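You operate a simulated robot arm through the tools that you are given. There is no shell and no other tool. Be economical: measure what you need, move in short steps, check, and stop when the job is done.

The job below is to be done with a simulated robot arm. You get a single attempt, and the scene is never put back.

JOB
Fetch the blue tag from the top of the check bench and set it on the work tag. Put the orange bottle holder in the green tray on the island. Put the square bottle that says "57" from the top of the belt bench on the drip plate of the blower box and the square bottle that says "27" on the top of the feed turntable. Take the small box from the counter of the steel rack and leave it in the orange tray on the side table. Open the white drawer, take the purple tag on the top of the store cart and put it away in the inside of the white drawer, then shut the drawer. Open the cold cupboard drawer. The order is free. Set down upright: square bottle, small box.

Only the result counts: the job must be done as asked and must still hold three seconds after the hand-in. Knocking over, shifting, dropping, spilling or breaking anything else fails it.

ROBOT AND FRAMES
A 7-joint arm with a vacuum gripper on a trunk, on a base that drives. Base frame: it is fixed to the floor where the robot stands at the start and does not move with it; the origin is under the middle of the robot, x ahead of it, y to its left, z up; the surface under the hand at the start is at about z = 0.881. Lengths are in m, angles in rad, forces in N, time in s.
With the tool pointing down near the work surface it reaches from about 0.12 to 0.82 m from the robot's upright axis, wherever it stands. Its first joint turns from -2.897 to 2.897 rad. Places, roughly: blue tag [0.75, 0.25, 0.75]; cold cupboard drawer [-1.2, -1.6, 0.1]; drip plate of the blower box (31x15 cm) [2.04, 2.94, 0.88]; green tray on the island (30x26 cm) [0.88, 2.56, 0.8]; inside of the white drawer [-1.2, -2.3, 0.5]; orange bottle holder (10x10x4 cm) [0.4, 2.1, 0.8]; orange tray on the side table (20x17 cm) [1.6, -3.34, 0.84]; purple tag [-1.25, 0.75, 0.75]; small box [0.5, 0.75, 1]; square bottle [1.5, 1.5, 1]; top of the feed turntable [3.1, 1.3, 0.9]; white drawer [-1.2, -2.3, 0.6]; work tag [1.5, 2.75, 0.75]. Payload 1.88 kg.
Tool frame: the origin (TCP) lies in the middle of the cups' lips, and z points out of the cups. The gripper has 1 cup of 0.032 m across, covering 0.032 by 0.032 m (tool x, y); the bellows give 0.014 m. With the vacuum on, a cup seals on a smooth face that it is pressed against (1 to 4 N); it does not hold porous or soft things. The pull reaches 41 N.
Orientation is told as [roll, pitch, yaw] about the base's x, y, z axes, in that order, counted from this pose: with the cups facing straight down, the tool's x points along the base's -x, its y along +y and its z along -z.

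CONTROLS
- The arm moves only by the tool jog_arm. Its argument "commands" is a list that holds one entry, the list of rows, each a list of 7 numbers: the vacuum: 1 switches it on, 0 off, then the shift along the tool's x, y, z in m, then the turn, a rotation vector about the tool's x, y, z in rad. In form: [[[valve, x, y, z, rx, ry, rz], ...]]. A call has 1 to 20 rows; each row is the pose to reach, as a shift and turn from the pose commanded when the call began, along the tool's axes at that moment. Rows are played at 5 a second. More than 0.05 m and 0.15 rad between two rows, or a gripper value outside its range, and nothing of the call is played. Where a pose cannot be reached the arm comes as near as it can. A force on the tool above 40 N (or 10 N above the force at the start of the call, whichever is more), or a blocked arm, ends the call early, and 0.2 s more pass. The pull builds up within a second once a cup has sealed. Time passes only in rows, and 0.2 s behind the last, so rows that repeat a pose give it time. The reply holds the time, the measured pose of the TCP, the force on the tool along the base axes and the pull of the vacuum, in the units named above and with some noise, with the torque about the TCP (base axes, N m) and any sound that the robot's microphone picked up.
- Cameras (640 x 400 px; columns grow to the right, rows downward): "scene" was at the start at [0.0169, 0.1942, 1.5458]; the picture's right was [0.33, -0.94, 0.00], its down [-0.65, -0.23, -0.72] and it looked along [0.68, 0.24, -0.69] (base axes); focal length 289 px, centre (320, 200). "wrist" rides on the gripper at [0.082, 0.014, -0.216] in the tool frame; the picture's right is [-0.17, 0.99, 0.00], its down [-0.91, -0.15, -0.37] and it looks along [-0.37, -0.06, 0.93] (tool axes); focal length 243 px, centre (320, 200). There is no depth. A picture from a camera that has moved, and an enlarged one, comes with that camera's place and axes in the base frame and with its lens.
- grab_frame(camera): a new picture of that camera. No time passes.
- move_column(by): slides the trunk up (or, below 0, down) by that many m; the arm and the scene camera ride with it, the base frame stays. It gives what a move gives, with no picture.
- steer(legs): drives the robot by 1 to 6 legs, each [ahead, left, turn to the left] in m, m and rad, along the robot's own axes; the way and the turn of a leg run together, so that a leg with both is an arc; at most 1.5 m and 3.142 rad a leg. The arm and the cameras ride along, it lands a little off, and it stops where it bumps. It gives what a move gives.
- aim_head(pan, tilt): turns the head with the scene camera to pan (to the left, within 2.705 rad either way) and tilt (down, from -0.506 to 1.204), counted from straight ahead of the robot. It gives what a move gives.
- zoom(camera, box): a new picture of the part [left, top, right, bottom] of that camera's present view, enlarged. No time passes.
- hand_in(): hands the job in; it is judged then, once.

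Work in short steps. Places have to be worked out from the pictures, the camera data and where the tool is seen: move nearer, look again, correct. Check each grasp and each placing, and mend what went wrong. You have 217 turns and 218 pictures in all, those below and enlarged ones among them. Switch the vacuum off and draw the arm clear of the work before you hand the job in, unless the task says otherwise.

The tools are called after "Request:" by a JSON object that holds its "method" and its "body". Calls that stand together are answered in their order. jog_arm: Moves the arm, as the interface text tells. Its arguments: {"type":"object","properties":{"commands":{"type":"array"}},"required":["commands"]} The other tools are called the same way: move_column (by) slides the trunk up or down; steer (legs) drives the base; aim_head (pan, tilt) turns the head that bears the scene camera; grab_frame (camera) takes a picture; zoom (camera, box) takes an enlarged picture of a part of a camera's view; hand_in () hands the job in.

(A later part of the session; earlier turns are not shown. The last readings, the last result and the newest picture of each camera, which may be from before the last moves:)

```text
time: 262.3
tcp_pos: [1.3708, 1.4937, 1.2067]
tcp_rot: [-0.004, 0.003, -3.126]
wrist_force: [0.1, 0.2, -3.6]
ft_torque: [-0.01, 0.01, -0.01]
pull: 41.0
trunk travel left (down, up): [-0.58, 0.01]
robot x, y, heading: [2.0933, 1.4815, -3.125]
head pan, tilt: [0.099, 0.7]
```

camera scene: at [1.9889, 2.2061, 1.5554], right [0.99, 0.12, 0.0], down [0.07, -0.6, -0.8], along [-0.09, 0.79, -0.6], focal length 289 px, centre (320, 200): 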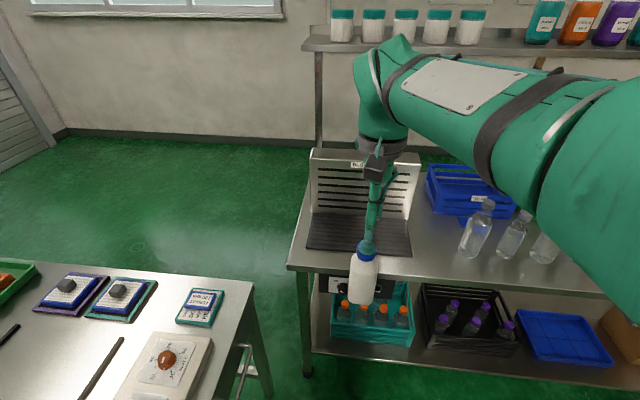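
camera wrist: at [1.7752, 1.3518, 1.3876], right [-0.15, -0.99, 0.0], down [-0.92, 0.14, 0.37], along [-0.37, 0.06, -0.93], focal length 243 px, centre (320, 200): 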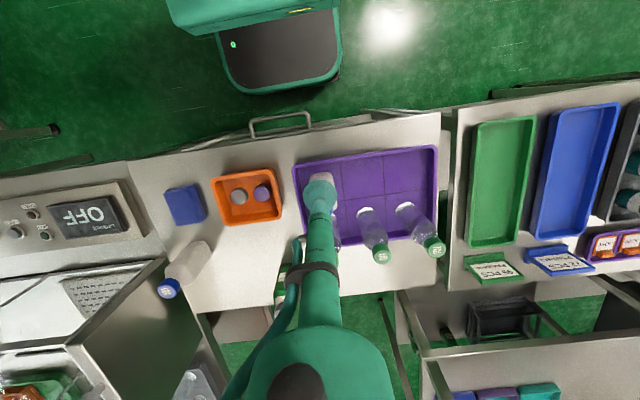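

Holding. Retract slowly.

Request:
{"method": "jog_arm", "body": {"commands": [[[1, 0.005, 0, 0, 0, 0, 0], [1, 0.015, 0, 0, 0, 0, 0], [1, 0.03, 0, 0, 0, 0, 0], [1, 0.05, 0, 0, 0, 0, 0], [1, 0.07, 0, 0, 0, 0, 0], [1, 0.09, 0, 0, 0, 0, 0], [1, 0.11, 0, 0, 0, 0, 0], [1, 0.135, 0, 0, 0, 0, 0], [1, 0.16, 0, 0, 0, 0, 0], [1, 0.185, 0, 0, 0, 0, 0], [1, 0.21, 0, 0, 0, 0, 0], [1, 0.235, 0, 0, 0, 0, 0], [1, 0.26, 0, 0, 0, 0, 0], [1, 0.28, 0, 0, 0, 0, 0], [1, 0.295, 0, 0, 0, 0, 0], [1, 0.3, 0, 0, 0, 0, 0], [1, 0.3, 0, 0, 0, 0, 0]]]}}

Request:
{"method": "aim_head", "body": {"pan": 2.5, "tilt": 0.5}}

Request:
{"method": "grab_frame", "body": {"camera": "scene"}}

```text
time: 265.9
tcp_pos: [1.6697, 1.4993, 1.2078]
tcp_rot: [-0.002, 0.004, -3.126]
wrist_force: [-0.6, -0.4, -3.2]
ft_torque: [-0.02, -0.03, -0.01]
pull: 39.8
trunk travel left (down, up): [-0.58, 0.01]
robot x, y, heading: [2.0933, 1.4825, -3.129]
head pan, tilt: [0.099, 0.7]
```

```text
time: 268.1
tcp_pos: [1.6708, 1.4988, 1.2069]
tcp_rot: [-0.002, 0.003, -3.126]
wrist_force: [-0.5, -0.3, -2.5]
ft_torque: [0.01, -0.03, 0.0]
pull: 40.6
trunk travel left (down, up): [-0.58, 0.01]
robot x, y, heading: [2.0917, 1.4827, -3.126]
head pan, tilt: [2.499, 0.499]
```

```text
113 pictures are left
camera scene: at [2.228, 1.269, 1.6488], right [-0.59, -0.81, 0.0], down [-0.39, 0.28, -0.88], along [0.71, -0.52, -0.48], focal length 289 px, centre (320, 200)
```

scene: 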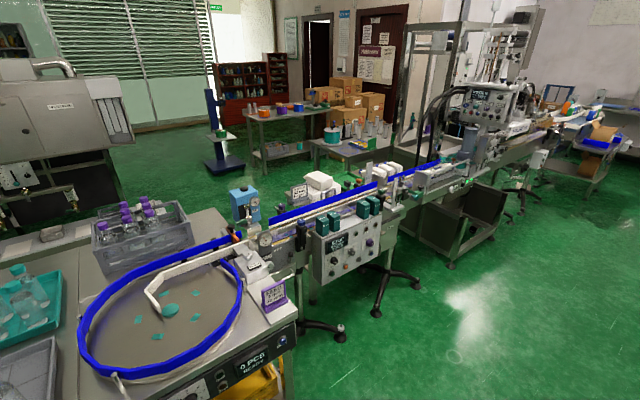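

Turntable disc centre ≈ (3.04, 1.29). I back off, turn around to face +x, and align y.

Request:
{"method": "steer", "body": {"legs": [[-0.24, 0, 0], [0, 0, 1.563], [0, 0, 1.563], [0, -0.18, 0]]}}

Request:
{"method": "aim_head", "body": {"pan": 0.1, "tilt": 0.65}}

Request:
{"method": "grab_frame", "body": {"camera": "scene"}}

Request:
{"method": "grab_frame", "body": {"camera": "wrist"}}

```text
time: 278.6
tcp_pos: [2.7552, 1.2857, 1.2075]
tcp_rot: [0.0, 0.003, 0.006]
wrist_force: [-1.6, 0.1, -2.5]
ft_torque: [0.0, 0.01, 0.01]
pull: 40.6
trunk travel left (down, up): [-0.58, 0.01]
robot x, y, heading: [2.3332, 1.3059, 0.001]
head pan, tilt: [2.499, 0.499]
```

```text
time: 280.8
tcp_pos: [2.7563, 1.2864, 1.2074]
tcp_rot: [-0.003, 0.003, 0.004]
wrist_force: [-0.1, 0.2, -2.7]
ft_torque: [-0.02, -0.01, -0.01]
pull: 40.8
trunk travel left (down, up): [-0.58, 0.01]
robot x, y, heading: [2.3342, 1.3075, 0.002]
head pan, tilt: [0.099, 0.649]
```

```text
112 pictures are left
camera scene: at [2.3589, 1.4824, 1.6354], right [0.11, -0.99, 0.0], down [-0.6, -0.06, -0.8], along [0.79, 0.08, -0.6], focal length 289 px, centre (320, 200)
```

scene: 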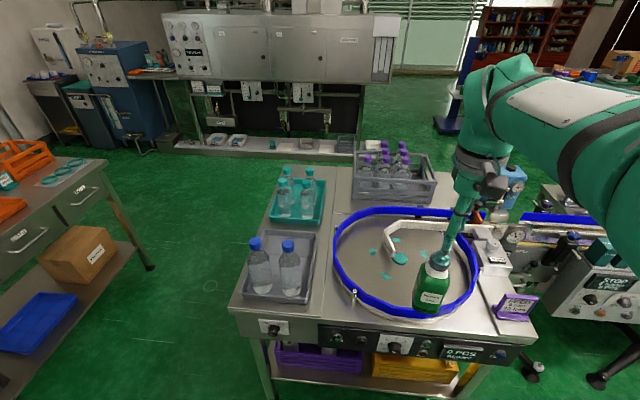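

```text
111 pictures are left
camera wrist: at [2.6747, 1.2998, 1.4234], right [0.16, 0.99, 0.0], down [0.92, -0.15, 0.37], along [0.37, -0.06, -0.93], focal length 243 px, centre (320, 200)
```

wrist: 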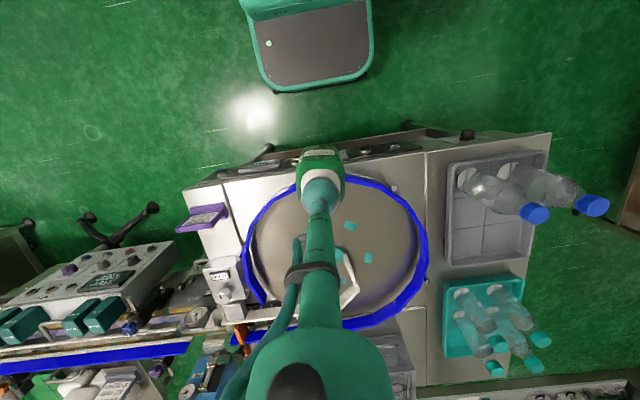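

Zoom on the disc to find a clear spot.

Request:
{"method": "zoom", "body": {"camera": "scene", "box": [320, 195, 500, 325]}}

Request:
{"method": "zoom", "body": {"camera": "wrist", "box": [230, 150, 440, 340]}}

```text
3.08 times, centred on (410, 260) of scene
camera zoom: at [2.3589, 1.4824, 1.6354], right [0.11, -0.99, 0.0], down [-0.6, -0.06, -0.8], along [0.79, 0.08, -0.6], focal length 890 px, centre (43, 15)
```

zoom: 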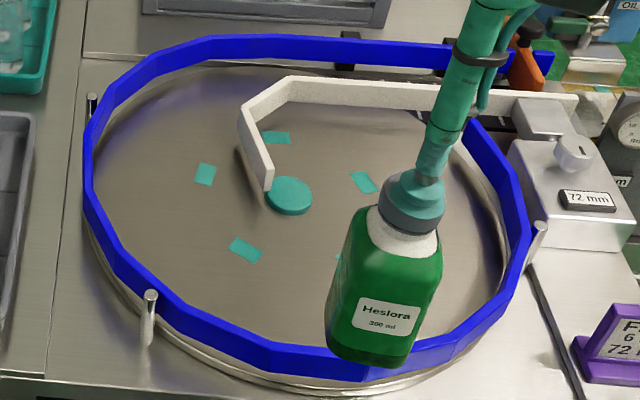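

```text
2.11 times, centred on (335, 245) of wrist
camera zoom: at [2.6747, 1.2998, 1.4234], right [0.16, 0.99, 0.0], down [0.92, -0.15, 0.37], along [0.37, -0.06, -0.93], focal length 511 px, centre (288, 105)
```

zoom: 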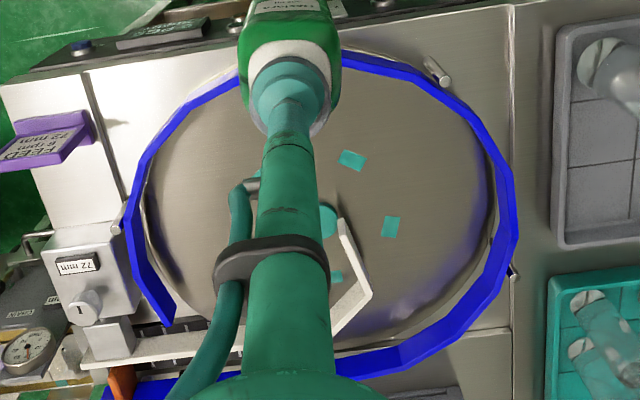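

Flat teal marks and a small hub; I choose a clear spot at (2.98, 1.40), inside the ring. Move there slowly at height.

Request:
{"method": "jog_arm", "body": {"commands": [[[1, -0.005, 0.002, 0, 0, 0, 0], [1, -0.018, 0.009, 0, 0, 0, 0], [1, -0.036, 0.018, 0, 0, 0, 0], [1, -0.054, 0.027, 0, 0, 0, 0], [1, -0.072, 0.036, 0, 0, 0, 0], [1, -0.09, 0.045, 0, 0, 0, 0], [1, -0.108, 0.054, 0, 0, 0, 0], [1, -0.126, 0.063, 0, 0, 0, 0], [1, -0.144, 0.072, 0, 0, 0, 0], [1, -0.162, 0.081, 0, 0, 0, 0], [1, -0.18, 0.09, 0, 0, 0, 0], [1, -0.198, 0.099, 0, 0, 0, 0], [1, -0.213, 0.108, 0, 0, 0, 0], [1, -0.222, 0.114, 0, 0, 0, 0], [1, -0.224, 0.115, 0.015, 0, 0, 0], [1, -0.224, 0.115, 0.035, 0, 0, 0], [1, -0.224, 0.115, 0.055, 0, 0, 0], [1, -0.224, 0.115, 0.075, 0, 0, 0], [1, -0.224, 0.115, 0.085, 0, 0, 0], [1, -0.224, 0.115, 0.09, 0, 0, 0]]]}}

Request:
{"method": "zoom", "body": {"camera": "scene", "box": [320, 175, 500, 325]}}

Request:
{"method": "zoom", "body": {"camera": "wrist", "box": [200, 70, 440, 250]}}

```text
time: 285.0
tcp_pos: [2.9795, 1.4028, 1.1164]
tcp_rot: [0.0, 0.004, 0.006]
wrist_force: [0.0, 0.3, -2.3]
ft_torque: [-0.01, 0.0, 0.01]
pull: 40.6
trunk travel left (down, up): [-0.58, 0.01]
robot x, y, heading: [2.333, 1.3049, 0.006]
head pan, tilt: [0.099, 0.649]
```

```text
2.67 times, centred on (410, 250) of scene
camera zoom: at [2.359, 1.4824, 1.6354], right [0.1, -0.99, 0.0], down [-0.6, -0.06, -0.8], along [0.79, 0.08, -0.6], focal length 771 px, centre (80, 67)
```

zoom: 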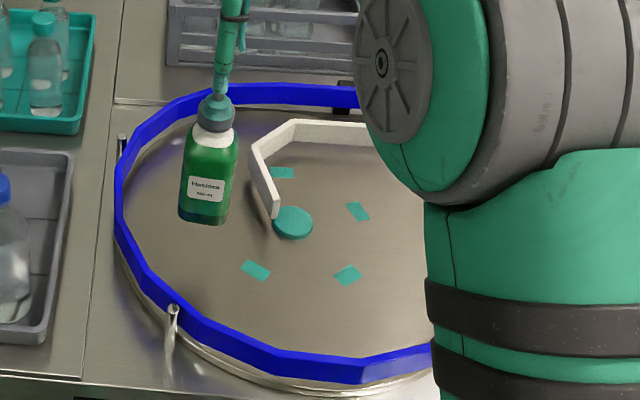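

```text
2.22 times, centred on (320, 160) of wrist
camera zoom: at [2.8982, 1.4158, 1.3318], right [0.16, 0.99, 0.0], down [0.92, -0.15, 0.37], along [0.37, -0.06, -0.93], focal length 539 px, centre (320, 289)
```

zoom: 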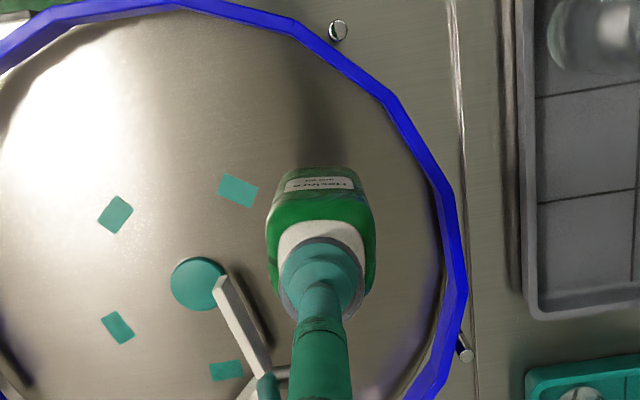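

Clear spot confirmed. Lower in steps.

Request:
{"method": "jog_arm", "body": {"commands": [[[1, 0, 0, 0.01, 0, 0, 0], [1, 0, 0, 0.025, 0, 0, 0], [1, 0, 0, 0.04, 0, 0, 0], [1, 0, 0, 0.05, 0, 0, 0], [1, 0, 0, 0.055, 0, 0, 0], [1, 0, 0, 0.058, 0, 0, 0], [1, 0, 0, 0.061, 0, 0, 0], [1, 0, 0, 0.064, 0, 0, 0], [1, 0, 0, 0.067, 0, 0, 0], [1, 0, 0, 0.07, 0, 0, 0], [1, 0, 0, 0.073, 0, 0, 0], [1, 0, 0, 0.076, 0, 0, 0], [1, 0, 0, 0.079, 0, 0, 0], [1, 0, 0, 0.082, 0, 0, 0], [1, 0, 0, 0.085, 0, 0, 0]]]}}

```text
time: 288.2
tcp_pos: [2.9785, 1.4017, 1.0305]
tcp_rot: [-0.002, 0.005, 0.005]
wrist_force: [-0.6, -0.2, -4.0]
ft_torque: [0.0, -0.02, 0.0]
pull: 40.5
trunk travel left (down, up): [-0.58, 0.01]
robot x, y, heading: [2.3366, 1.3073, 0.005]
head pan, tilt: [0.099, 0.649]
```

Request:
{"method": "jog_arm", "body": {"commands": [[[1, 0, 0, 0.003, 0, 0, 0], [1, 0, 0, 0.006, 0, 0, 0], [1, 0, 0, 0.009, 0, 0, 0], [1, 0, 0, 0.012, 0, 0, 0], [1, 0, 0, 0.015, 0, 0, 0], [1, 0, 0, 0.018, 0, 0, 0], [1, 0, 0, 0.021, 0, 0, 0], [1, 0, 0, 0.024, 0, 0, 0], [1, 0, 0, 0.027, 0, 0, 0], [1, 0, 0, 0.03, 0, 0, 0]]]}}

Request:
{"method": "zoom", "body": {"camera": "scene", "box": [330, 195, 430, 275]}}

```text
time: 290.4
tcp_pos: [2.9795, 1.4035, 1.0062]
tcp_rot: [0.001, -0.004, 0.008]
wrist_force: [0.3, 2.1, 30.7]
ft_torque: [-0.04, -0.29, 0.02]
pull: 40.7
trunk travel left (down, up): [-0.58, 0.01]
robot x, y, heading: [2.3372, 1.3085, 0.007]
head pan, tilt: [0.099, 0.649]
```

```text
5.00 times, centred on (380, 235) of scene
camera zoom: at [2.3563, 1.4822, 1.6357], right [0.1, -0.99, 0.0], down [-0.6, -0.06, -0.8], along [0.79, 0.08, -0.6], focal length 1445 px, centre (20, 25)
```

zoom: 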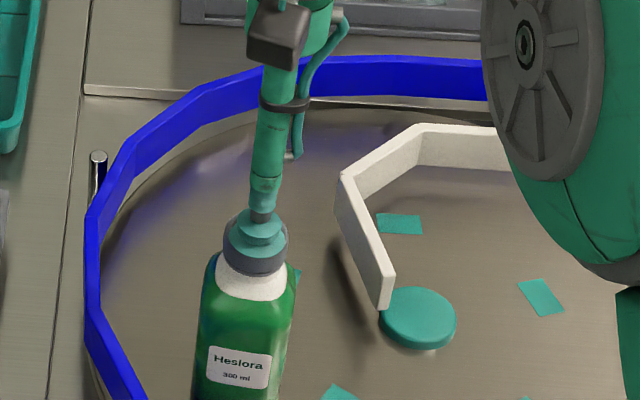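

Contact. Ease, release and lift straight up.

Request:
{"method": "jog_arm", "body": {"commands": [[[1, 0, 0, -0.003, 0, 0, 0], [0, 0, 0, -0.004, 0, 0, 0], [0, 0, 0, -0.004, 0, 0, 0], [0, 0, 0, -0.004, 0, 0, 0], [0, 0, 0, -0.006, 0, 0, 0], [0, 0, 0, -0.01, 0, 0, 0], [0, 0, 0, -0.015, 0, 0, 0], [0, 0, 0, -0.03, 0, 0, 0], [0, 0, 0, -0.06, 0, 0, 0], [0, 0, 0, -0.1, 0, 0, 0], [0, 0, 0, -0.14, 0, 0, 0], [0, 0.03, 0, -0.17, 0, 0, 0], [0, 0.07, 0, -0.18, 0, 0, 0], [0, 0.11, 0, -0.19, 0, 0, 0], [0, 0.15, 0, -0.2, 0, 0, 0], [0, 0.19, 0, -0.2, 0, 0, 0], [0, 0.23, 0, -0.2, 0, 0, 0]]]}}

Request:
{"method": "grab_frame", "body": {"camera": "scene"}}

Request:
{"method": "aim_head", "body": {"pan": -1.57, "tilt": 0.45}}

Request:
{"method": "grab_frame", "body": {"camera": "scene"}}

```text
time: 294.0
tcp_pos: [2.7499, 1.4016, 1.2004]
tcp_rot: [0.0, 0.001, 0.005]
wrist_force: [1.2, -0.1, -0.3]
ft_torque: [-0.01, 0.02, -0.02]
pull: 0.2
trunk travel left (down, up): [-0.58, 0.01]
robot x, y, heading: [2.3313, 1.3062, 0.0]
head pan, tilt: [0.099, 0.649]
```

```text
105 pictures are left
camera scene: at [2.3584, 1.4823, 1.6354], right [0.1, -0.99, 0.0], down [-0.6, -0.06, -0.8], along [0.79, 0.08, -0.6], focal length 289 px, centre (320, 200)
```

scene: 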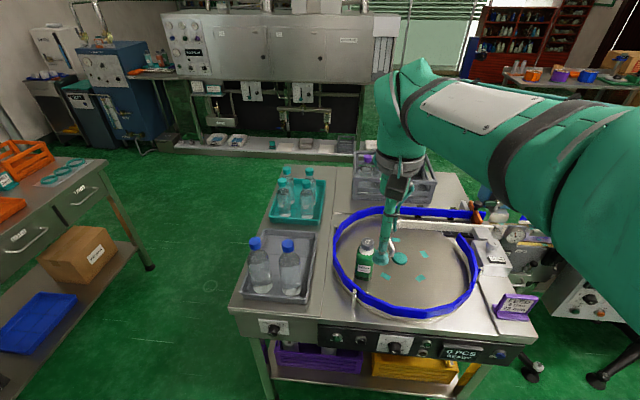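

```text
time: 295.8
tcp_pos: [2.7499, 1.402, 1.2014]
tcp_rot: [-0.002, 0.003, 0.005]
wrist_force: [-0.3, -1.1, -0.2]
ft_torque: [-0.04, 0.01, 0.0]
pull: 0.0
trunk travel left (down, up): [-0.58, 0.01]
robot x, y, heading: [2.3298, 1.3063, 0.005]
head pan, tilt: [-1.571, 0.45]
```

```text
104 pictures are left
camera scene: at [2.273, 1.3814, 1.6533], right [-1.0, -0.01, 0.0], down [0.0, 0.44, -0.9], along [0.01, -0.9, -0.44], focal length 289 px, centre (320, 200)
```

scene: 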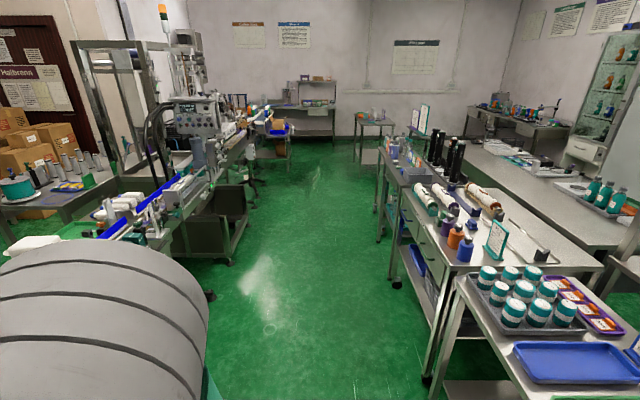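

"27" stands on the turntable. Next, the drawers: I drive south through the aisle, then look west.

Request:
{"method": "steer", "body": {"legs": [[-0.1, 0, 0], [0, 0, -1.571], [1.5, 0, 0], [1.5, 0, 0]]}}

Request:
{"method": "aim_head", "body": {"pan": -0.8, "tilt": 0.4}}

Request:
{"method": "grab_frame", "body": {"camera": "scene"}}

Request:
{"method": "aim_head", "body": {"pan": 0.1, "tilt": 0.4}}

Request:
{"method": "grab_frame", "body": {"camera": "scene"}}

```text
time: 314.6
tcp_pos: [2.3565, -2.0711, 1.2006]
tcp_rot: [0.001, 0.004, -1.578]
wrist_force: [-1.0, -0.4, 0.3]
ft_torque: [0.0, 0.02, -0.01]
pull: 0.1
trunk travel left (down, up): [-0.58, 0.01]
robot x, y, heading: [2.2671, -1.6535, -1.577]
head pan, tilt: [-1.571, 0.45]
```

```text
time: 315.7
tcp_pos: [2.3559, -2.0685, 1.202]
tcp_rot: [-0.003, 0.003, -1.579]
wrist_force: [0.2, -0.3, 0.6]
ft_torque: [-0.03, 0.03, -0.03]
pull: 0.1
trunk travel left (down, up): [-0.58, 0.01]
robot x, y, heading: [2.2677, -1.6508, -1.575]
head pan, tilt: [-0.799, 0.4]
```

```text
103 pictures are left
camera scene: at [2.3633, -1.6551, 1.6579], right [-0.69, 0.72, 0.0], down [0.28, 0.27, -0.92], along [-0.67, -0.64, -0.39], focal length 289 px, centre (320, 200)
```

scene: 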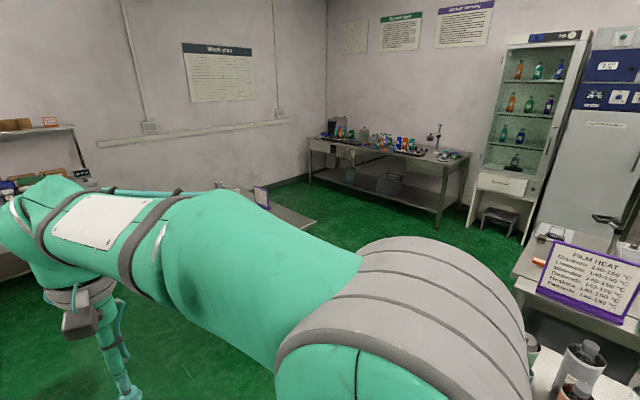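

```text
time: 316.9
tcp_pos: [2.3559, -2.0694, 1.2015]
tcp_rot: [0.0, 0.005, -1.58]
wrist_force: [0.7, 0.1, 0.1]
ft_torque: [-0.01, -0.03, 0.01]
pull: 0.0
trunk travel left (down, up): [-0.58, 0.01]
robot x, y, heading: [2.2697, -1.6521, -1.575]
head pan, tilt: [0.099, 0.4]
```

```text
102 pictures are left
camera scene: at [2.4386, -1.6834, 1.6579], right [-1.0, -0.09, 0.0], down [-0.04, 0.39, -0.92], along [0.08, -0.92, -0.39], focal length 289 px, centre (320, 200)
```

scene: 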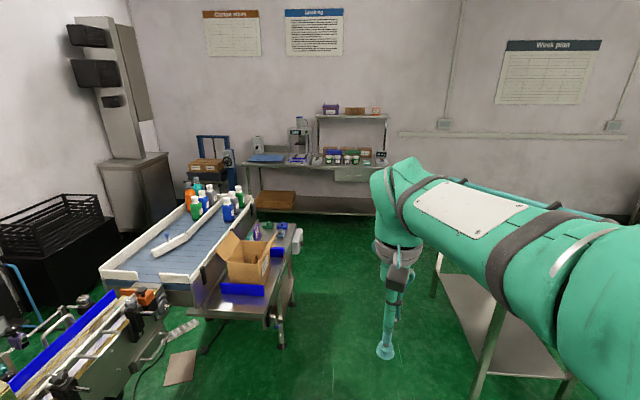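

White glass cabinet (white drawer) and the tall cold cupboard are to the west. I drive through at y≈−2.25 westward and look.

Request:
{"method": "steer", "body": {"legs": [[0.6, 0, 0], [0, 0, -1.571], [1.5, 0, 0], [0.6, 0, 0]]}}

Request:
{"method": "aim_head", "body": {"pan": 0.1, "tilt": 0.6}}

Request:
{"method": "grab_frame", "body": {"camera": "scene"}}

```text
time: 334.0
tcp_pos: [-0.2286, -2.2663, 1.2008]
tcp_rot: [0.0, 0.004, 3.11]
wrist_force: [-0.4, 0.8, -0.1]
ft_torque: [0.0, 0.0, 0.01]
pull: 0.1
trunk travel left (down, up): [-0.58, 0.01]
robot x, y, heading: [0.1918, -2.1861, 3.109]
head pan, tilt: [0.099, 0.4]
```

```text
time: 334.8
tcp_pos: [-0.2278, -2.2669, 1.2017]
tcp_rot: [0.0, 0.003, 3.112]
wrist_force: [0.4, -0.2, -0.9]
ft_torque: [-0.03, 0.03, -0.03]
pull: 0.1
trunk travel left (down, up): [-0.58, 0.01]
robot x, y, heading: [0.1918, -2.1868, 3.11]
head pan, tilt: [0.099, 0.6]
```

```text
101 pictures are left
camera scene: at [0.1567, -2.3569, 1.6398], right [-0.07, 1.0, 0.0], down [0.56, 0.04, -0.83], along [-0.82, -0.06, -0.56], focal length 289 px, centre (320, 200)
```

scene: 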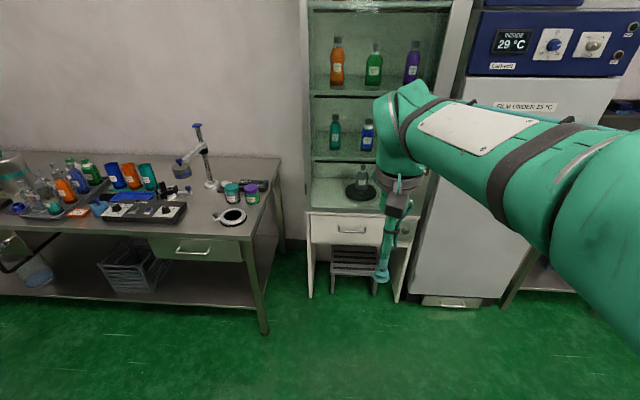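

I see both: white drawer (345,230) and the cold cupboard's bottom drawer (455,300). Zoom in.

Request:
{"method": "zoom", "body": {"camera": "scene", "box": [290, 180, 430, 310]}}

Request:
{"method": "zoom", "body": {"camera": "scene", "box": [390, 240, 540, 330]}}

```text
3.08 times, centred on (360, 245) of scene
camera zoom: at [0.1567, -2.3569, 1.6398], right [-0.07, 1.0, 0.0], down [0.56, 0.04, -0.83], along [-0.82, -0.06, -0.56], focal length 890 px, centre (197, 62)
```

zoom: 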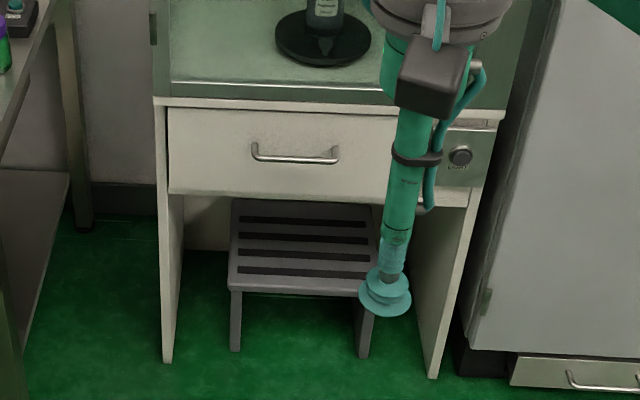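

```text
4.27 times, centred on (465, 285) of scene
camera zoom: at [0.1567, -2.3569, 1.6398], right [-0.07, 1.0, 0.0], down [0.56, 0.04, -0.83], along [-0.82, -0.06, -0.56], focal length 1233 px, centre (-299, -163)
```

zoom: 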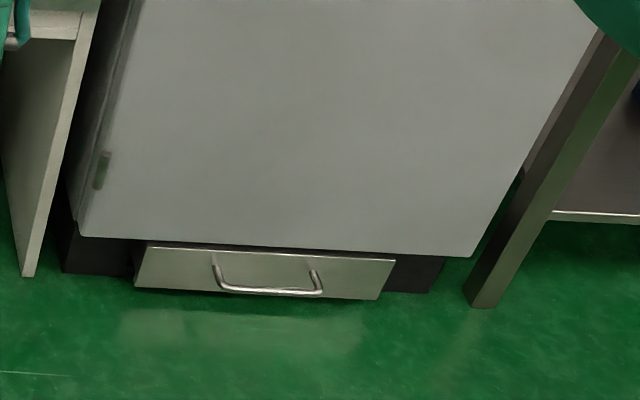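

White drawer front ≈ x −1.07, y −2.49…−2.09, z ≈0.61; cold drawer front ≈ (−1.055, −1.60, 0.06). I'll pull both with the cup pressed horizontally on the fronts. Lower the trunk and rotate the wrist a quarter turn.

Request:
{"method": "move_column", "body": {"by": -0.45}}

Request:
{"method": "jog_arm", "body": {"commands": [[[0, 0, 0, 0, 0, 0, 0.143], [0, 0, 0, 0, 0, 0, 0.286], [0, 0, 0, 0, 0, 0, 0.428], [0, 0, 0, 0, 0, 0, 0.571], [0, 0, 0, 0, 0, 0, 0.714], [0, 0, 0, 0, 0, 0, 0.857], [0, 0, 0, 0, 0, 0, 1.0], [0, 0, 0, 0, 0, 0, 1.142], [0, 0, 0, 0, 0, 0, 1.285], [0, 0, 0, 0, 0, 0, 1.428], [0, 0, 0, 0, 0, 0, 1.571]]]}}

Request:
{"method": "jog_arm", "body": {"commands": [[[0, 0, 0.028, 0, -0.143, 0, 0], [0, 0, 0.056, 0, -0.286, 0, 0], [0, 0, 0.084, 0, -0.428, 0, 0], [0, 0, 0.112, 0, -0.571, 0, 0], [0, 0, 0.14, 0, -0.714, 0, 0], [0, 0, 0.168, 0, -0.857, 0, 0], [0, 0, 0.196, 0, -1.0, 0, 0], [0, 0, 0.224, 0, -1.142, 0, 0], [0, 0, 0.252, 0, -1.285, 0, 0], [0, 0, 0.28, 0, -1.428, 0, 0], [0, 0, 0.3, 0, -1.571, 0, 0], [0, 0, 0.3, 0, -1.571, 0, 0]]]}}

Request:
{"method": "grab_frame", "body": {"camera": "scene"}}

Request:
{"method": "grab_frame", "body": {"camera": "wrist"}}

```text
refused: -0.45 is not a number from -0.4 to 0.4
```

```text
time: 337.1
tcp_pos: [-0.2275, -2.2669, 1.2007]
tcp_rot: [-0.005, -0.002, 1.537]
wrist_force: [0.4, 1.0, 0.3]
ft_torque: [0.0, -0.04, 0.0]
pull: 0.0
trunk travel left (down, up): [-0.58, 0.01]
robot x, y, heading: [0.1885, -2.1876, 3.109]
head pan, tilt: [0.099, 0.6]
```

```text
time: 339.0
tcp_pos: [-0.4732, -2.276, 1.1417]
tcp_rot: [0.99, -0.039, 1.555]
wrist_force: [1.1, -0.9, -0.3]
ft_torque: [-0.02, 0.02, 0.04]
pull: 0.0
out of reach, approached as far as the arm can: row 9
trunk travel left (down, up): [-0.58, 0.01]
robot x, y, heading: [0.1927, -2.1844, 3.112]
head pan, tilt: [0.099, 0.6]
stopped in row 9: the arm was blocked; the commanded pose is now the measured one
```

```text
98 pictures are left
camera scene: at [0.1584, -2.3563, 1.63], right [-0.07, 1.0, 0.0], down [0.56, 0.04, -0.83], along [-0.82, -0.06, -0.56], focal length 289 px, centre (320, 200)
```

scene: 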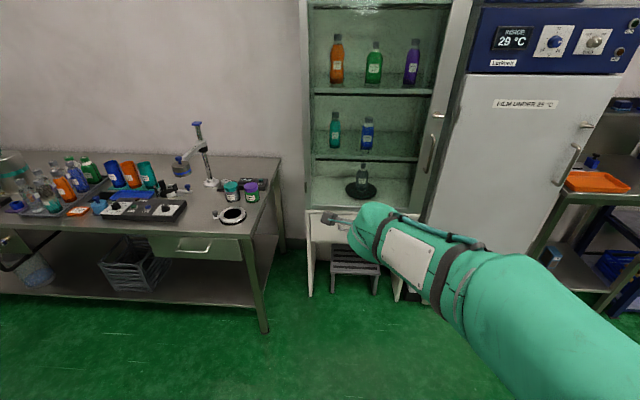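

```text
97 pictures are left
camera wrist: at [-0.3012, -2.3665, 1.2689], right [-0.54, 0.14, 0.83], down [0.41, 0.9, 0.11], along [-0.73, 0.4, -0.55], focal length 243 px, centre (320, 200)
```

wrist: 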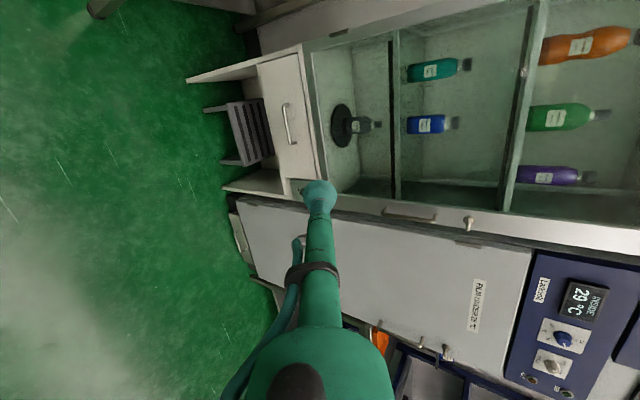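

The full forward pitch got blocked at 57° (too far/high). I lower the trunk 0.4 m, then continue the rotation while drawing back slightly.

Request:
{"method": "move_column", "body": {"by": -0.4}}

Request:
{"method": "jog_arm", "body": {"commands": [[[0, 0, -0.01, -0.016, -0.1, 0, 0], [0, 0, -0.02, -0.033, -0.2, 0, 0], [0, 0, -0.03, -0.05, -0.3, 0, 0], [0, 0, -0.03, -0.05, -0.4, 0, 0], [0, 0, -0.03, -0.05, -0.5, 0, 0], [0, 0, -0.03, -0.05, -0.58, 0, 0]]]}}

```text
time: 342.8
tcp_pos: [-0.4768, -2.275, 0.7223]
tcp_rot: [0.942, -0.052, 1.554]
wrist_force: [0.4, 0.2, -0.9]
ft_torque: [0.01, 0.01, 0.0]
pull: 0.1
trunk travel left (down, up): [-0.18, 0.41]
robot x, y, heading: [0.1883, -2.1887, 3.111]
head pan, tilt: [0.099, 0.6]
```

```text
time: 343.2
tcp_pos: [-0.4455, -2.2576, 0.5692]
tcp_rot: [0.796, -0.133, 1.558]
wrist_force: [0.2, -0.2, 0.0]
ft_torque: [-0.01, 0.19, 0.03]
pull: 0.1
trunk travel left (down, up): [-0.18, 0.41]
robot x, y, heading: [0.1915, -2.1828, 3.108]
head pan, tilt: [0.099, 0.6]
stopped in row 2: the arm was blocked; the commanded pose is now the measured one
```

Request:
{"method": "aim_head", "body": {"pan": -0.3, "tilt": 0.9}}

Request:
{"method": "grab_frame", "body": {"camera": "scene"}}

Request:
{"method": "grab_frame", "body": {"camera": "wrist"}}

```text
time: 344.1
tcp_pos: [-0.4432, -2.2564, 0.5693]
tcp_rot: [0.786, -0.138, 1.557]
wrist_force: [-0.3, 0.0, -0.2]
ft_torque: [0.01, -0.02, 0.0]
pull: 0.0
trunk travel left (down, up): [-0.18, 0.41]
robot x, y, heading: [0.1872, -2.1856, 3.114]
head pan, tilt: [-0.3, 0.901]
```

```text
96 pictures are left
camera scene: at [0.1627, -2.326, 1.2116], right [0.33, 0.95, 0.0], down [0.75, -0.26, -0.61], along [-0.58, 0.2, -0.79], focal length 289 px, centre (320, 200)
```

scene: 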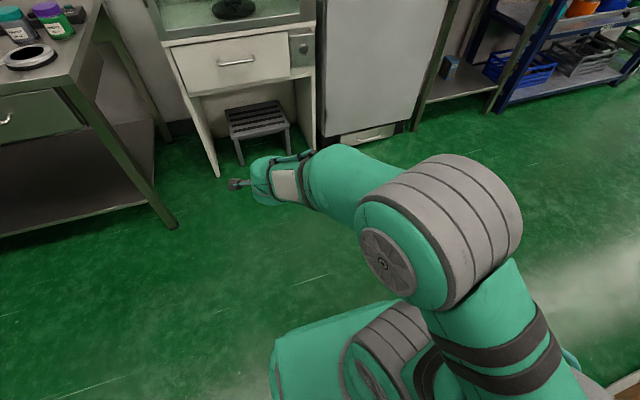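

```text
95 pictures are left
camera wrist: at [-0.3013, -2.3623, 0.7182], right [-0.7, 0.08, 0.71], down [0.39, 0.88, 0.28], along [-0.61, 0.47, -0.64], focal length 243 px, centre (320, 200)
```

wrist: 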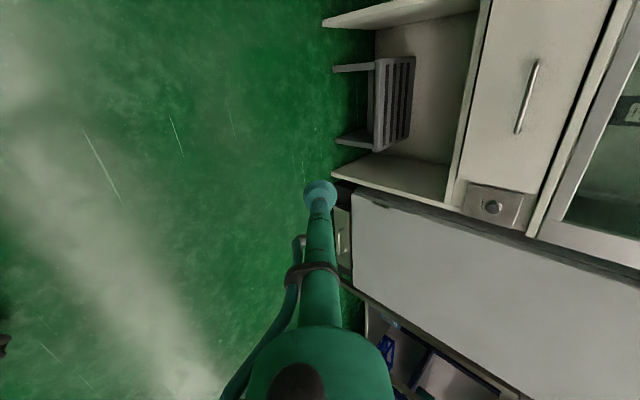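

The arm sags against a joint limit. I return the tool to vertical, undo the quarter turn, and try the other wrist orientation.

Request:
{"method": "jog_arm", "body": {"commands": [[[0, 0, 0.02, -0.02, 0.12, 0, 0], [0, 0, 0.04, -0.04, 0.25, 0, 0], [0, 0, 0.06, -0.06, 0.38, 0, 0], [0, 0, 0.07, -0.08, 0.5, 0, 0], [0, 0, 0.07, -0.1, 0.63, 0, 0], [0, 0, 0.07, -0.12, 0.76, 0, 0], [0, 0, 0.07, -0.12, 0.786, 0, 0]]]}}

Request:
{"method": "jog_arm", "body": {"commands": [[[0, 0, 0, 0, 0, 0, -0.143], [0, 0, 0, 0, 0, 0, -0.286], [0, 0, 0, 0, 0, 0, -0.428], [0, 0, 0, 0, 0, 0, -0.571], [0, 0, 0, 0, 0, 0, -0.714], [0, 0, 0, 0, 0, 0, -0.857], [0, 0, 0, 0, 0, 0, -1.0], [0, 0, 0, 0, 0, 0, -1.142], [0, 0, 0, 0, 0, 0, -1.285], [0, 0, 0, 0, 0, 0, -1.428], [0, 0, 0, 0, 0, 0, -1.571]]]}}

```text
time: 345.7
tcp_pos: [-0.4023, -2.2757, 0.7151]
tcp_rot: [0.018, -0.135, 1.556]
wrist_force: [-0.5, -0.2, 0.0]
ft_torque: [-0.02, -0.02, 0.01]
pull: 0.0
trunk travel left (down, up): [-0.18, 0.41]
robot x, y, heading: [0.189, -2.1908, 3.111]
head pan, tilt: [-0.3, 0.901]
```

```text
time: 348.1
tcp_pos: [-0.4014, -2.2764, 0.7153]
tcp_rot: [-0.134, -0.018, 3.132]
wrist_force: [0.0, 0.2, -0.3]
ft_torque: [-0.03, 0.03, 0.01]
pull: 0.1
trunk travel left (down, up): [-0.18, 0.41]
robot x, y, heading: [0.1928, -2.1882, 3.107]
head pan, tilt: [-0.3, 0.901]
```

Now pitch the tool forward about its y axis (camera below), correcting the small roll.

Request:
{"method": "jog_arm", "body": {"commands": [[[0, 0, 0, 0, 0.134, 0, 0], [0, -0.01, 0, 0, 0.134, -0.13, 0], [0, -0.02, 0, 0, 0.134, -0.26, 0], [0, -0.03, 0, 0, 0.134, -0.39, 0], [0, -0.04, 0, 0, 0.134, -0.52, 0], [0, -0.05, 0, 0, 0.134, -0.65, 0], [0, -0.06, 0, 0, 0.134, -0.78, 0], [0, -0.07, 0, 0, 0.134, -0.91, 0], [0, -0.08, 0, 0, 0.13, -1.04, 0], [0, -0.08, 0, 0, 0.13, -1.17, 0]]]}}

```text
time: 350.5
tcp_pos: [-0.4859, -2.2737, 0.6561]
tcp_rot: [-0.575, -1.046, -2.698]
wrist_force: [0.6, 0.5, -0.3]
ft_torque: [0.0, 0.01, 0.01]
pull: 0.0
trunk travel left (down, up): [-0.18, 0.41]
robot x, y, heading: [0.1885, -2.1879, 3.107]
head pan, tilt: [-0.3, 0.901]
stopped in row 10: the arm was blocked; the commanded pose is now the measured one
```

The wrist joint limits prevent a horizontal tool here. The handles protrude ~5 cm, so I'll instead hook them from above with the vertical tool. First restore the tool to vertical.

Request:
{"method": "jog_arm", "body": {"commands": [[[0, 0, 0, 0, -0.033, 0.138, 0.016], [0, 0, 0, 0, -0.066, 0.276, 0.031], [0, 0, 0, 0, -0.099, 0.415, 0.047], [0, 0, 0, 0, -0.132, 0.553, 0.062], [0, 0, 0, 0, -0.165, 0.691, 0.078], [0, 0, 0, 0, -0.199, 0.83, 0.094], [0, 0, 0, 0, -0.232, 0.968, 0.109], [0, 0, 0, 0, -0.265, 1.106, 0.125], [0, 0, 0, 0, -0.265, 1.106, 0.125]]]}}

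Request:
{"method": "grab_frame", "body": {"camera": "wrist"}}

Request:
{"method": "grab_frame", "body": {"camera": "scene"}}

```text
time: 352.5
tcp_pos: [-0.4797, -2.2707, 0.6686]
tcp_rot: [0.005, -0.013, 3.106]
wrist_force: [-0.5, -0.2, -0.5]
ft_torque: [0.02, 0.0, -0.04]
pull: 0.1
trunk travel left (down, up): [-0.18, 0.41]
robot x, y, heading: [0.1887, -2.1914, 3.107]
head pan, tilt: [-0.3, 0.901]
```

```text
94 pictures are left
camera wrist: at [-0.3957, -2.2866, 0.8836], right [-0.2, -0.98, 0.01], down [-0.9, 0.19, 0.39], along [-0.38, 0.07, -0.92], focal length 243 px, centre (320, 200)
```

wrist: 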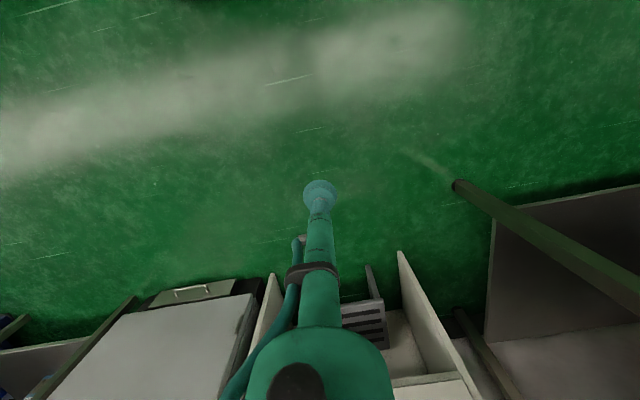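

```text
93 pictures are left
camera scene: at [0.1734, -2.3263, 1.2149], right [0.33, 0.95, 0.0], down [0.74, -0.26, -0.62], along [-0.59, 0.2, -0.78], focal length 289 px, centre (320, 200)
```

scene: 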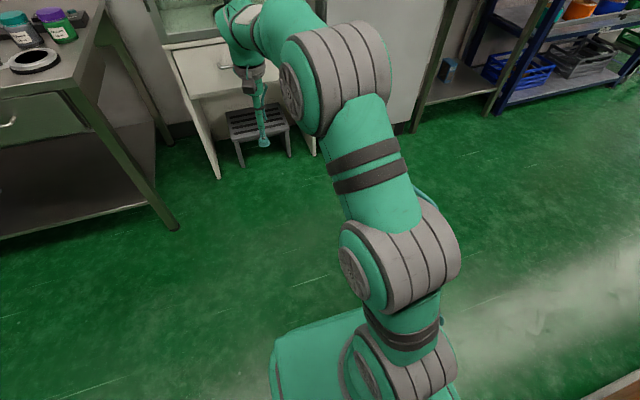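

Tool is vertical again. I lower the trunk fully and retry a horizontal tool but much more extended (≈1 m ahead), where the wrist limit is more generous.

Request:
{"method": "move_column", "body": {"by": -0.17}}

Request:
{"method": "jog_arm", "body": {"commands": [[[0, -0.035, 0, -0.02, 0, -0.13, 0], [0, -0.07, 0, -0.04, 0, -0.26, 0], [0, -0.105, 0, -0.06, 0, -0.39, 0], [0, -0.14, 0, -0.08, 0, -0.52, 0], [0, -0.175, 0, -0.1, 0, -0.65, 0], [0, -0.21, 0, -0.11, 0, -0.78, 0], [0, -0.24, 0, -0.12, 0, -0.91, 0], [0, -0.27, 0, -0.12, 0, -1.04, 0], [0, -0.3, 0, -0.12, 0, -1.17, 0], [0, -0.33, 0, -0.12, 0, -1.3, 0], [0, -0.34, 0, -0.12, 0, -1.43, 0], [0, -0.35, 0, -0.12, 0, -1.56, 0]]]}}

```text
time: 354.4
tcp_pos: [-0.4796, -2.2703, 0.4993]
tcp_rot: [0.006, -0.014, 3.106]
wrist_force: [-0.5, -0.4, 0.1]
ft_torque: [0.01, 0.02, 0.0]
pull: 0.0
trunk travel left (down, up): [-0.01, 0.58]
robot x, y, heading: [0.1949, -2.1891, 3.113]
head pan, tilt: [-0.3, 0.901]
```

```text
time: 357.0
tcp_pos: [-0.8218, -2.2446, 0.6172]
tcp_rot: [0.107, -1.459, 2.955]
wrist_force: [0.2, -0.1, 1.7]
ft_torque: [-0.04, -0.27, -0.02]
pull: 0.1
out of reach, approached as far as the arm can: row 11, 12
trunk travel left (down, up): [-0.01, 0.58]
robot x, y, heading: [0.1902, -2.1866, 3.109]
head pan, tilt: [-0.3, 0.901]
```

Nearly horizontal now (84°) at z=0.617. Look at where it points.

Request:
{"method": "aim_head", "body": {"pan": 0.1, "tilt": 0.5}}

Request:
{"method": "grab_frame", "body": {"camera": "scene"}}

Request:
{"method": "grab_frame", "body": {"camera": "wrist"}}

```text
time: 357.9
tcp_pos: [-0.8214, -2.2439, 0.616]
tcp_rot: [0.142, -1.457, 2.921]
wrist_force: [-0.4, 0.8, -0.3]
ft_torque: [0.0, -0.04, 0.03]
pull: 0.0
trunk travel left (down, up): [-0.01, 0.58]
robot x, y, heading: [0.1923, -2.1868, 3.113]
head pan, tilt: [0.099, 0.499]
```

```text
92 pictures are left
camera scene: at [0.154, -2.3569, 1.0787], right [-0.07, 1.0, 0.0], down [0.48, 0.03, -0.88], along [-0.88, -0.06, -0.48], focal length 289 px, centre (320, 200)
```

scene: 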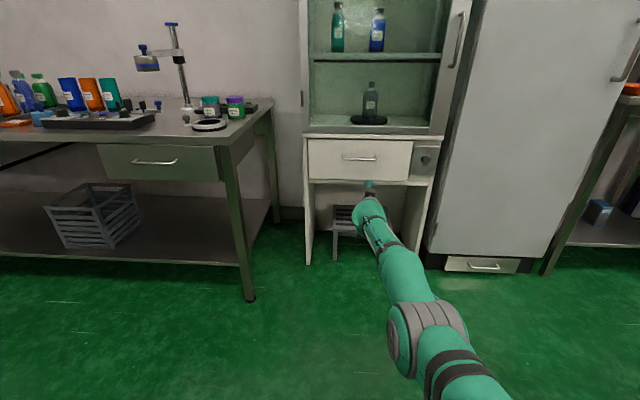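

```text
91 pictures are left
camera wrist: at [-0.5983, -2.2775, 0.5595], right [-0.1, -0.98, 0.18], down [0.28, 0.15, 0.95], along [-0.95, 0.14, 0.26], focal length 243 px, centre (320, 200)
```

wrist: 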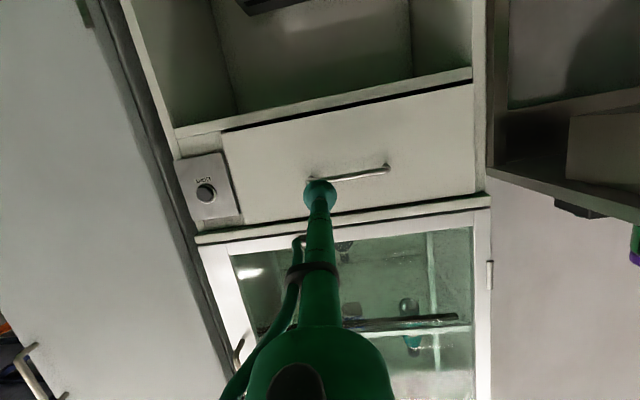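

Tool points at the drawer face just right of centre (handle at z≈0.63, face z 0.52–0.70, y −2.49…−2.03). I lower to z≈0.565 (below the handle) and drive ahead 0.2 m.

Request:
{"method": "jog_arm", "body": {"commands": [[[0, 0.025, 0, 0, 0, 0, 0], [0, 0.05, 0, 0, 0, 0, 0], [0, 0.05, 0, 0, 0, 0, 0]]]}}

Request:
{"method": "steer", "body": {"legs": [[0.18, 0, 0]]}}

Request:
{"method": "grab_frame", "body": {"camera": "wrist"}}

Request:
{"method": "zoom", "body": {"camera": "scene", "box": [290, 120, 440, 220]}}

```text
time: 358.7
tcp_pos: [-0.8167, -2.2454, 0.5698]
tcp_rot: [-0.015, -1.464, 3.082]
wrist_force: [-0.6, -0.1, -0.6]
ft_torque: [0.0, -0.02, 0.01]
pull: 0.2
trunk travel left (down, up): [-0.01, 0.58]
robot x, y, heading: [0.1894, -2.1878, 3.111]
head pan, tilt: [0.099, 0.499]
```

```text
time: 360.2
tcp_pos: [-1.0003, -2.2413, 0.5705]
tcp_rot: [-0.022, -1.465, 3.09]
wrist_force: [0.5, 0.0, 0.4]
ft_torque: [0.01, 0.07, 0.01]
pull: 0.1
trunk travel left (down, up): [-0.01, 0.58]
robot x, y, heading: [0.0062, -2.1832, 3.111]
head pan, tilt: [0.099, 0.499]
```

```text
90 pictures are left
camera wrist: at [-0.7775, -2.2722, 0.5112], right [-0.09, -0.98, 0.16], down [0.29, 0.13, 0.95], along [-0.95, 0.13, 0.27], focal length 243 px, centre (320, 200)
```

wrist: 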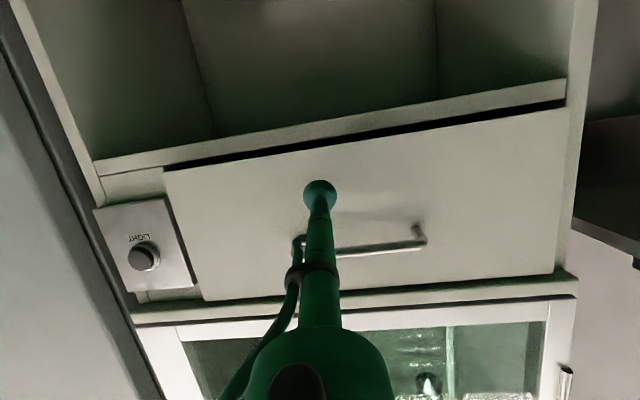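

```text
4.00 times, centred on (365, 170) of scene
camera zoom: at [-0.0292, -2.3513, 1.0788], right [-0.07, 1.0, 0.0], down [0.48, 0.03, -0.88], along [-0.88, -0.06, -0.48], focal length 1156 px, centre (140, 320)
```

zoom: 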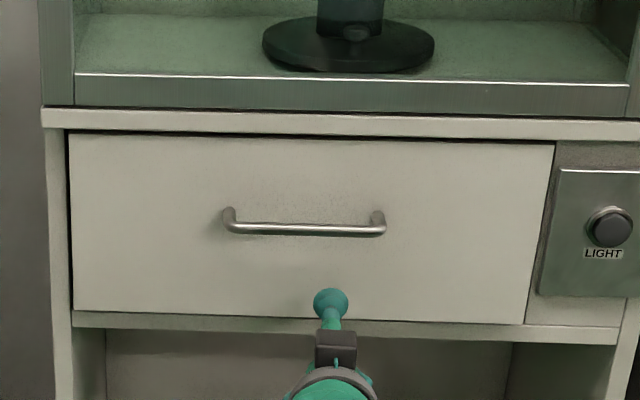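

Lower another centimetre with vacuum on, then creep forward.

Request:
{"method": "jog_arm", "body": {"commands": [[[1, 0.01, 0, 0, 0, 0, 0], [1, 0.01, 0, 0, 0, 0, 0]]]}}

Request:
{"method": "steer", "body": {"legs": [[0.05, 0, 0]]}}

```text
time: 360.8
tcp_pos: [-0.9979, -2.2415, 0.5608]
tcp_rot: [-0.023, -1.466, 3.09]
wrist_force: [-0.1, 0.1, 0.0]
ft_torque: [0.01, 0.0, 0.01]
pull: 0.2
trunk travel left (down, up): [-0.01, 0.58]
robot x, y, heading: [0.0071, -2.1839, 3.114]
head pan, tilt: [0.099, 0.499]
```

```text
time: 361.8
tcp_pos: [-1.0503, -2.2373, 0.5579]
tcp_rot: [-0.023, -1.46, 3.09]
wrist_force: [-1.2, 5.7, -6.8]
ft_torque: [0.18, 0.41, 0.39]
pull: 40.2
trunk travel left (down, up): [-0.01, 0.58]
robot x, y, heading: [-0.0422, -2.177, 3.108]
head pan, tilt: [0.099, 0.499]
```

Sealed on the drawer front. Drive back 0.1 m.

Request:
{"method": "steer", "body": {"legs": [[-0.1, 0, 0]]}}

Request:
{"method": "zoom", "body": {"camera": "scene", "box": [260, 110, 460, 260]}}

```text
time: 362.9
tcp_pos: [-0.9472, -2.2381, 0.5577]
tcp_rot: [-0.007, -1.461, 3.069]
wrist_force: [1.8, 18.6, -3.3]
ft_torque: [-0.16, 0.42, 0.41]
pull: 40.5
trunk travel left (down, up): [-0.01, 0.58]
robot x, y, heading: [0.0568, -2.18, 3.111]
head pan, tilt: [0.099, 0.499]
```

```text
2.67 times, centred on (360, 185) of scene
camera zoom: at [0.0212, -2.352, 1.0789], right [-0.07, 1.0, 0.0], down [0.48, 0.03, -0.88], along [-0.88, -0.06, -0.48], focal length 771 px, centre (213, 240)
```

zoom: 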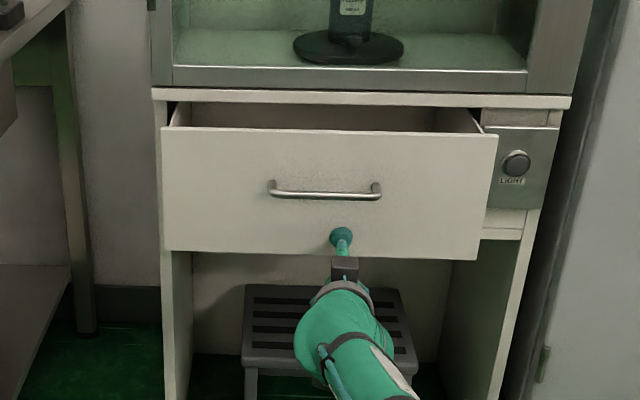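

Drawer is opening. Continue another 0.12 m with a slight lateral correction.

Request:
{"method": "steer", "body": {"legs": [[-0.12, -0.008, 0]]}}

Request:
{"method": "zoom", "body": {"camera": "scene", "box": [260, 110, 460, 260]}}

```text
time: 364.1
tcp_pos: [-0.8287, -2.2355, 0.5571]
tcp_rot: [-0.026, -1.461, 3.089]
wrist_force: [2.0, -19.1, 0.2]
ft_torque: [0.04, 0.1, 0.02]
pull: 40.4
trunk travel left (down, up): [-0.01, 0.58]
robot x, y, heading: [0.1765, -2.1816, 3.109]
head pan, tilt: [0.099, 0.499]
```

```text
2.67 times, centred on (360, 185) of scene
camera zoom: at [0.1401, -2.3495, 1.0787], right [-0.07, 1.0, 0.0], down [0.48, 0.03, -0.88], along [-0.88, -0.06, -0.48], focal length 771 px, centre (213, 240)
```

zoom: 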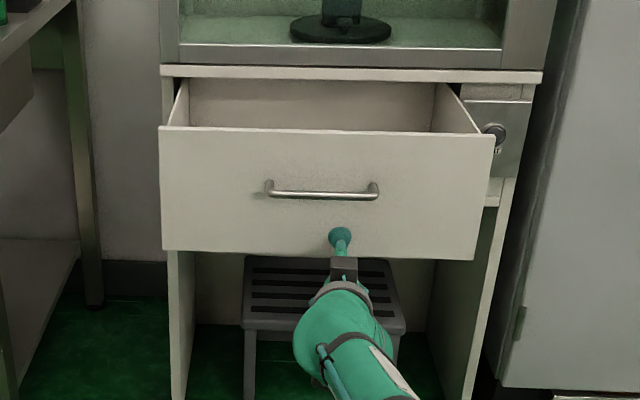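

Opened ≈0.22 m. Release the cup and back away.

Request:
{"method": "jog_arm", "body": {"commands": [[[0, 0, 0, 0, 0, 0, 0], [0, 0, 0, 0, 0, 0, 0], [0, 0, 0, 0, 0, 0, 0], [0, 0, 0, 0, 0, 0, 0]]]}}

Request:
{"method": "steer", "body": {"legs": [[-0.25, 0, 0]]}}

Request:
{"method": "aim_head", "body": {"pan": -0.2, "tilt": 0.45}}

Request:
{"method": "grab_frame", "body": {"camera": "scene"}}

```text
time: 365.1
tcp_pos: [-0.8295, -2.2359, 0.5571]
tcp_rot: [-0.02, -1.461, 3.082]
wrist_force: [0.0, -0.4, 0.8]
ft_torque: [0.02, -0.02, 0.02]
pull: 0.1
trunk travel left (down, up): [-0.01, 0.58]
robot x, y, heading: [0.1776, -2.1774, 3.11]
head pan, tilt: [0.099, 0.499]
```

```text
time: 366.9
tcp_pos: [-0.5795, -2.2406, 0.5562]
tcp_rot: [-0.021, -1.459, 3.081]
wrist_force: [0.3, 0.2, 0.6]
ft_torque: [-0.01, -0.02, 0.01]
pull: 0.1
trunk travel left (down, up): [-0.01, 0.58]
robot x, y, heading: [0.427, -2.1895, 3.103]
head pan, tilt: [0.099, 0.499]
```

```text
time: 367.8
tcp_pos: [-0.58, -2.2394, 0.5569]
tcp_rot: [-0.02, -1.458, 3.08]
wrist_force: [0.4, 2.0, -0.1]
ft_torque: [0.02, 0.01, 0.01]
pull: 0.0
trunk travel left (down, up): [-0.01, 0.58]
robot x, y, heading: [0.4311, -2.1911, 3.102]
head pan, tilt: [-0.201, 0.45]
```

```text
86 pictures are left
camera scene: at [0.3902, -2.33, 1.0833], right [0.23, 0.97, 0.0], down [0.42, -0.1, -0.9], along [-0.88, 0.21, -0.44], focal length 289 px, centre (320, 200)
```

scene: 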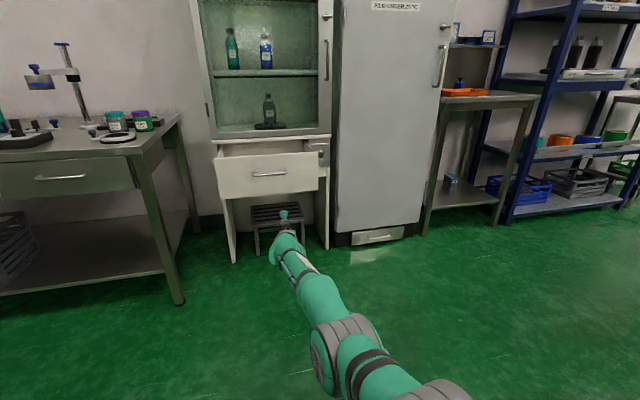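

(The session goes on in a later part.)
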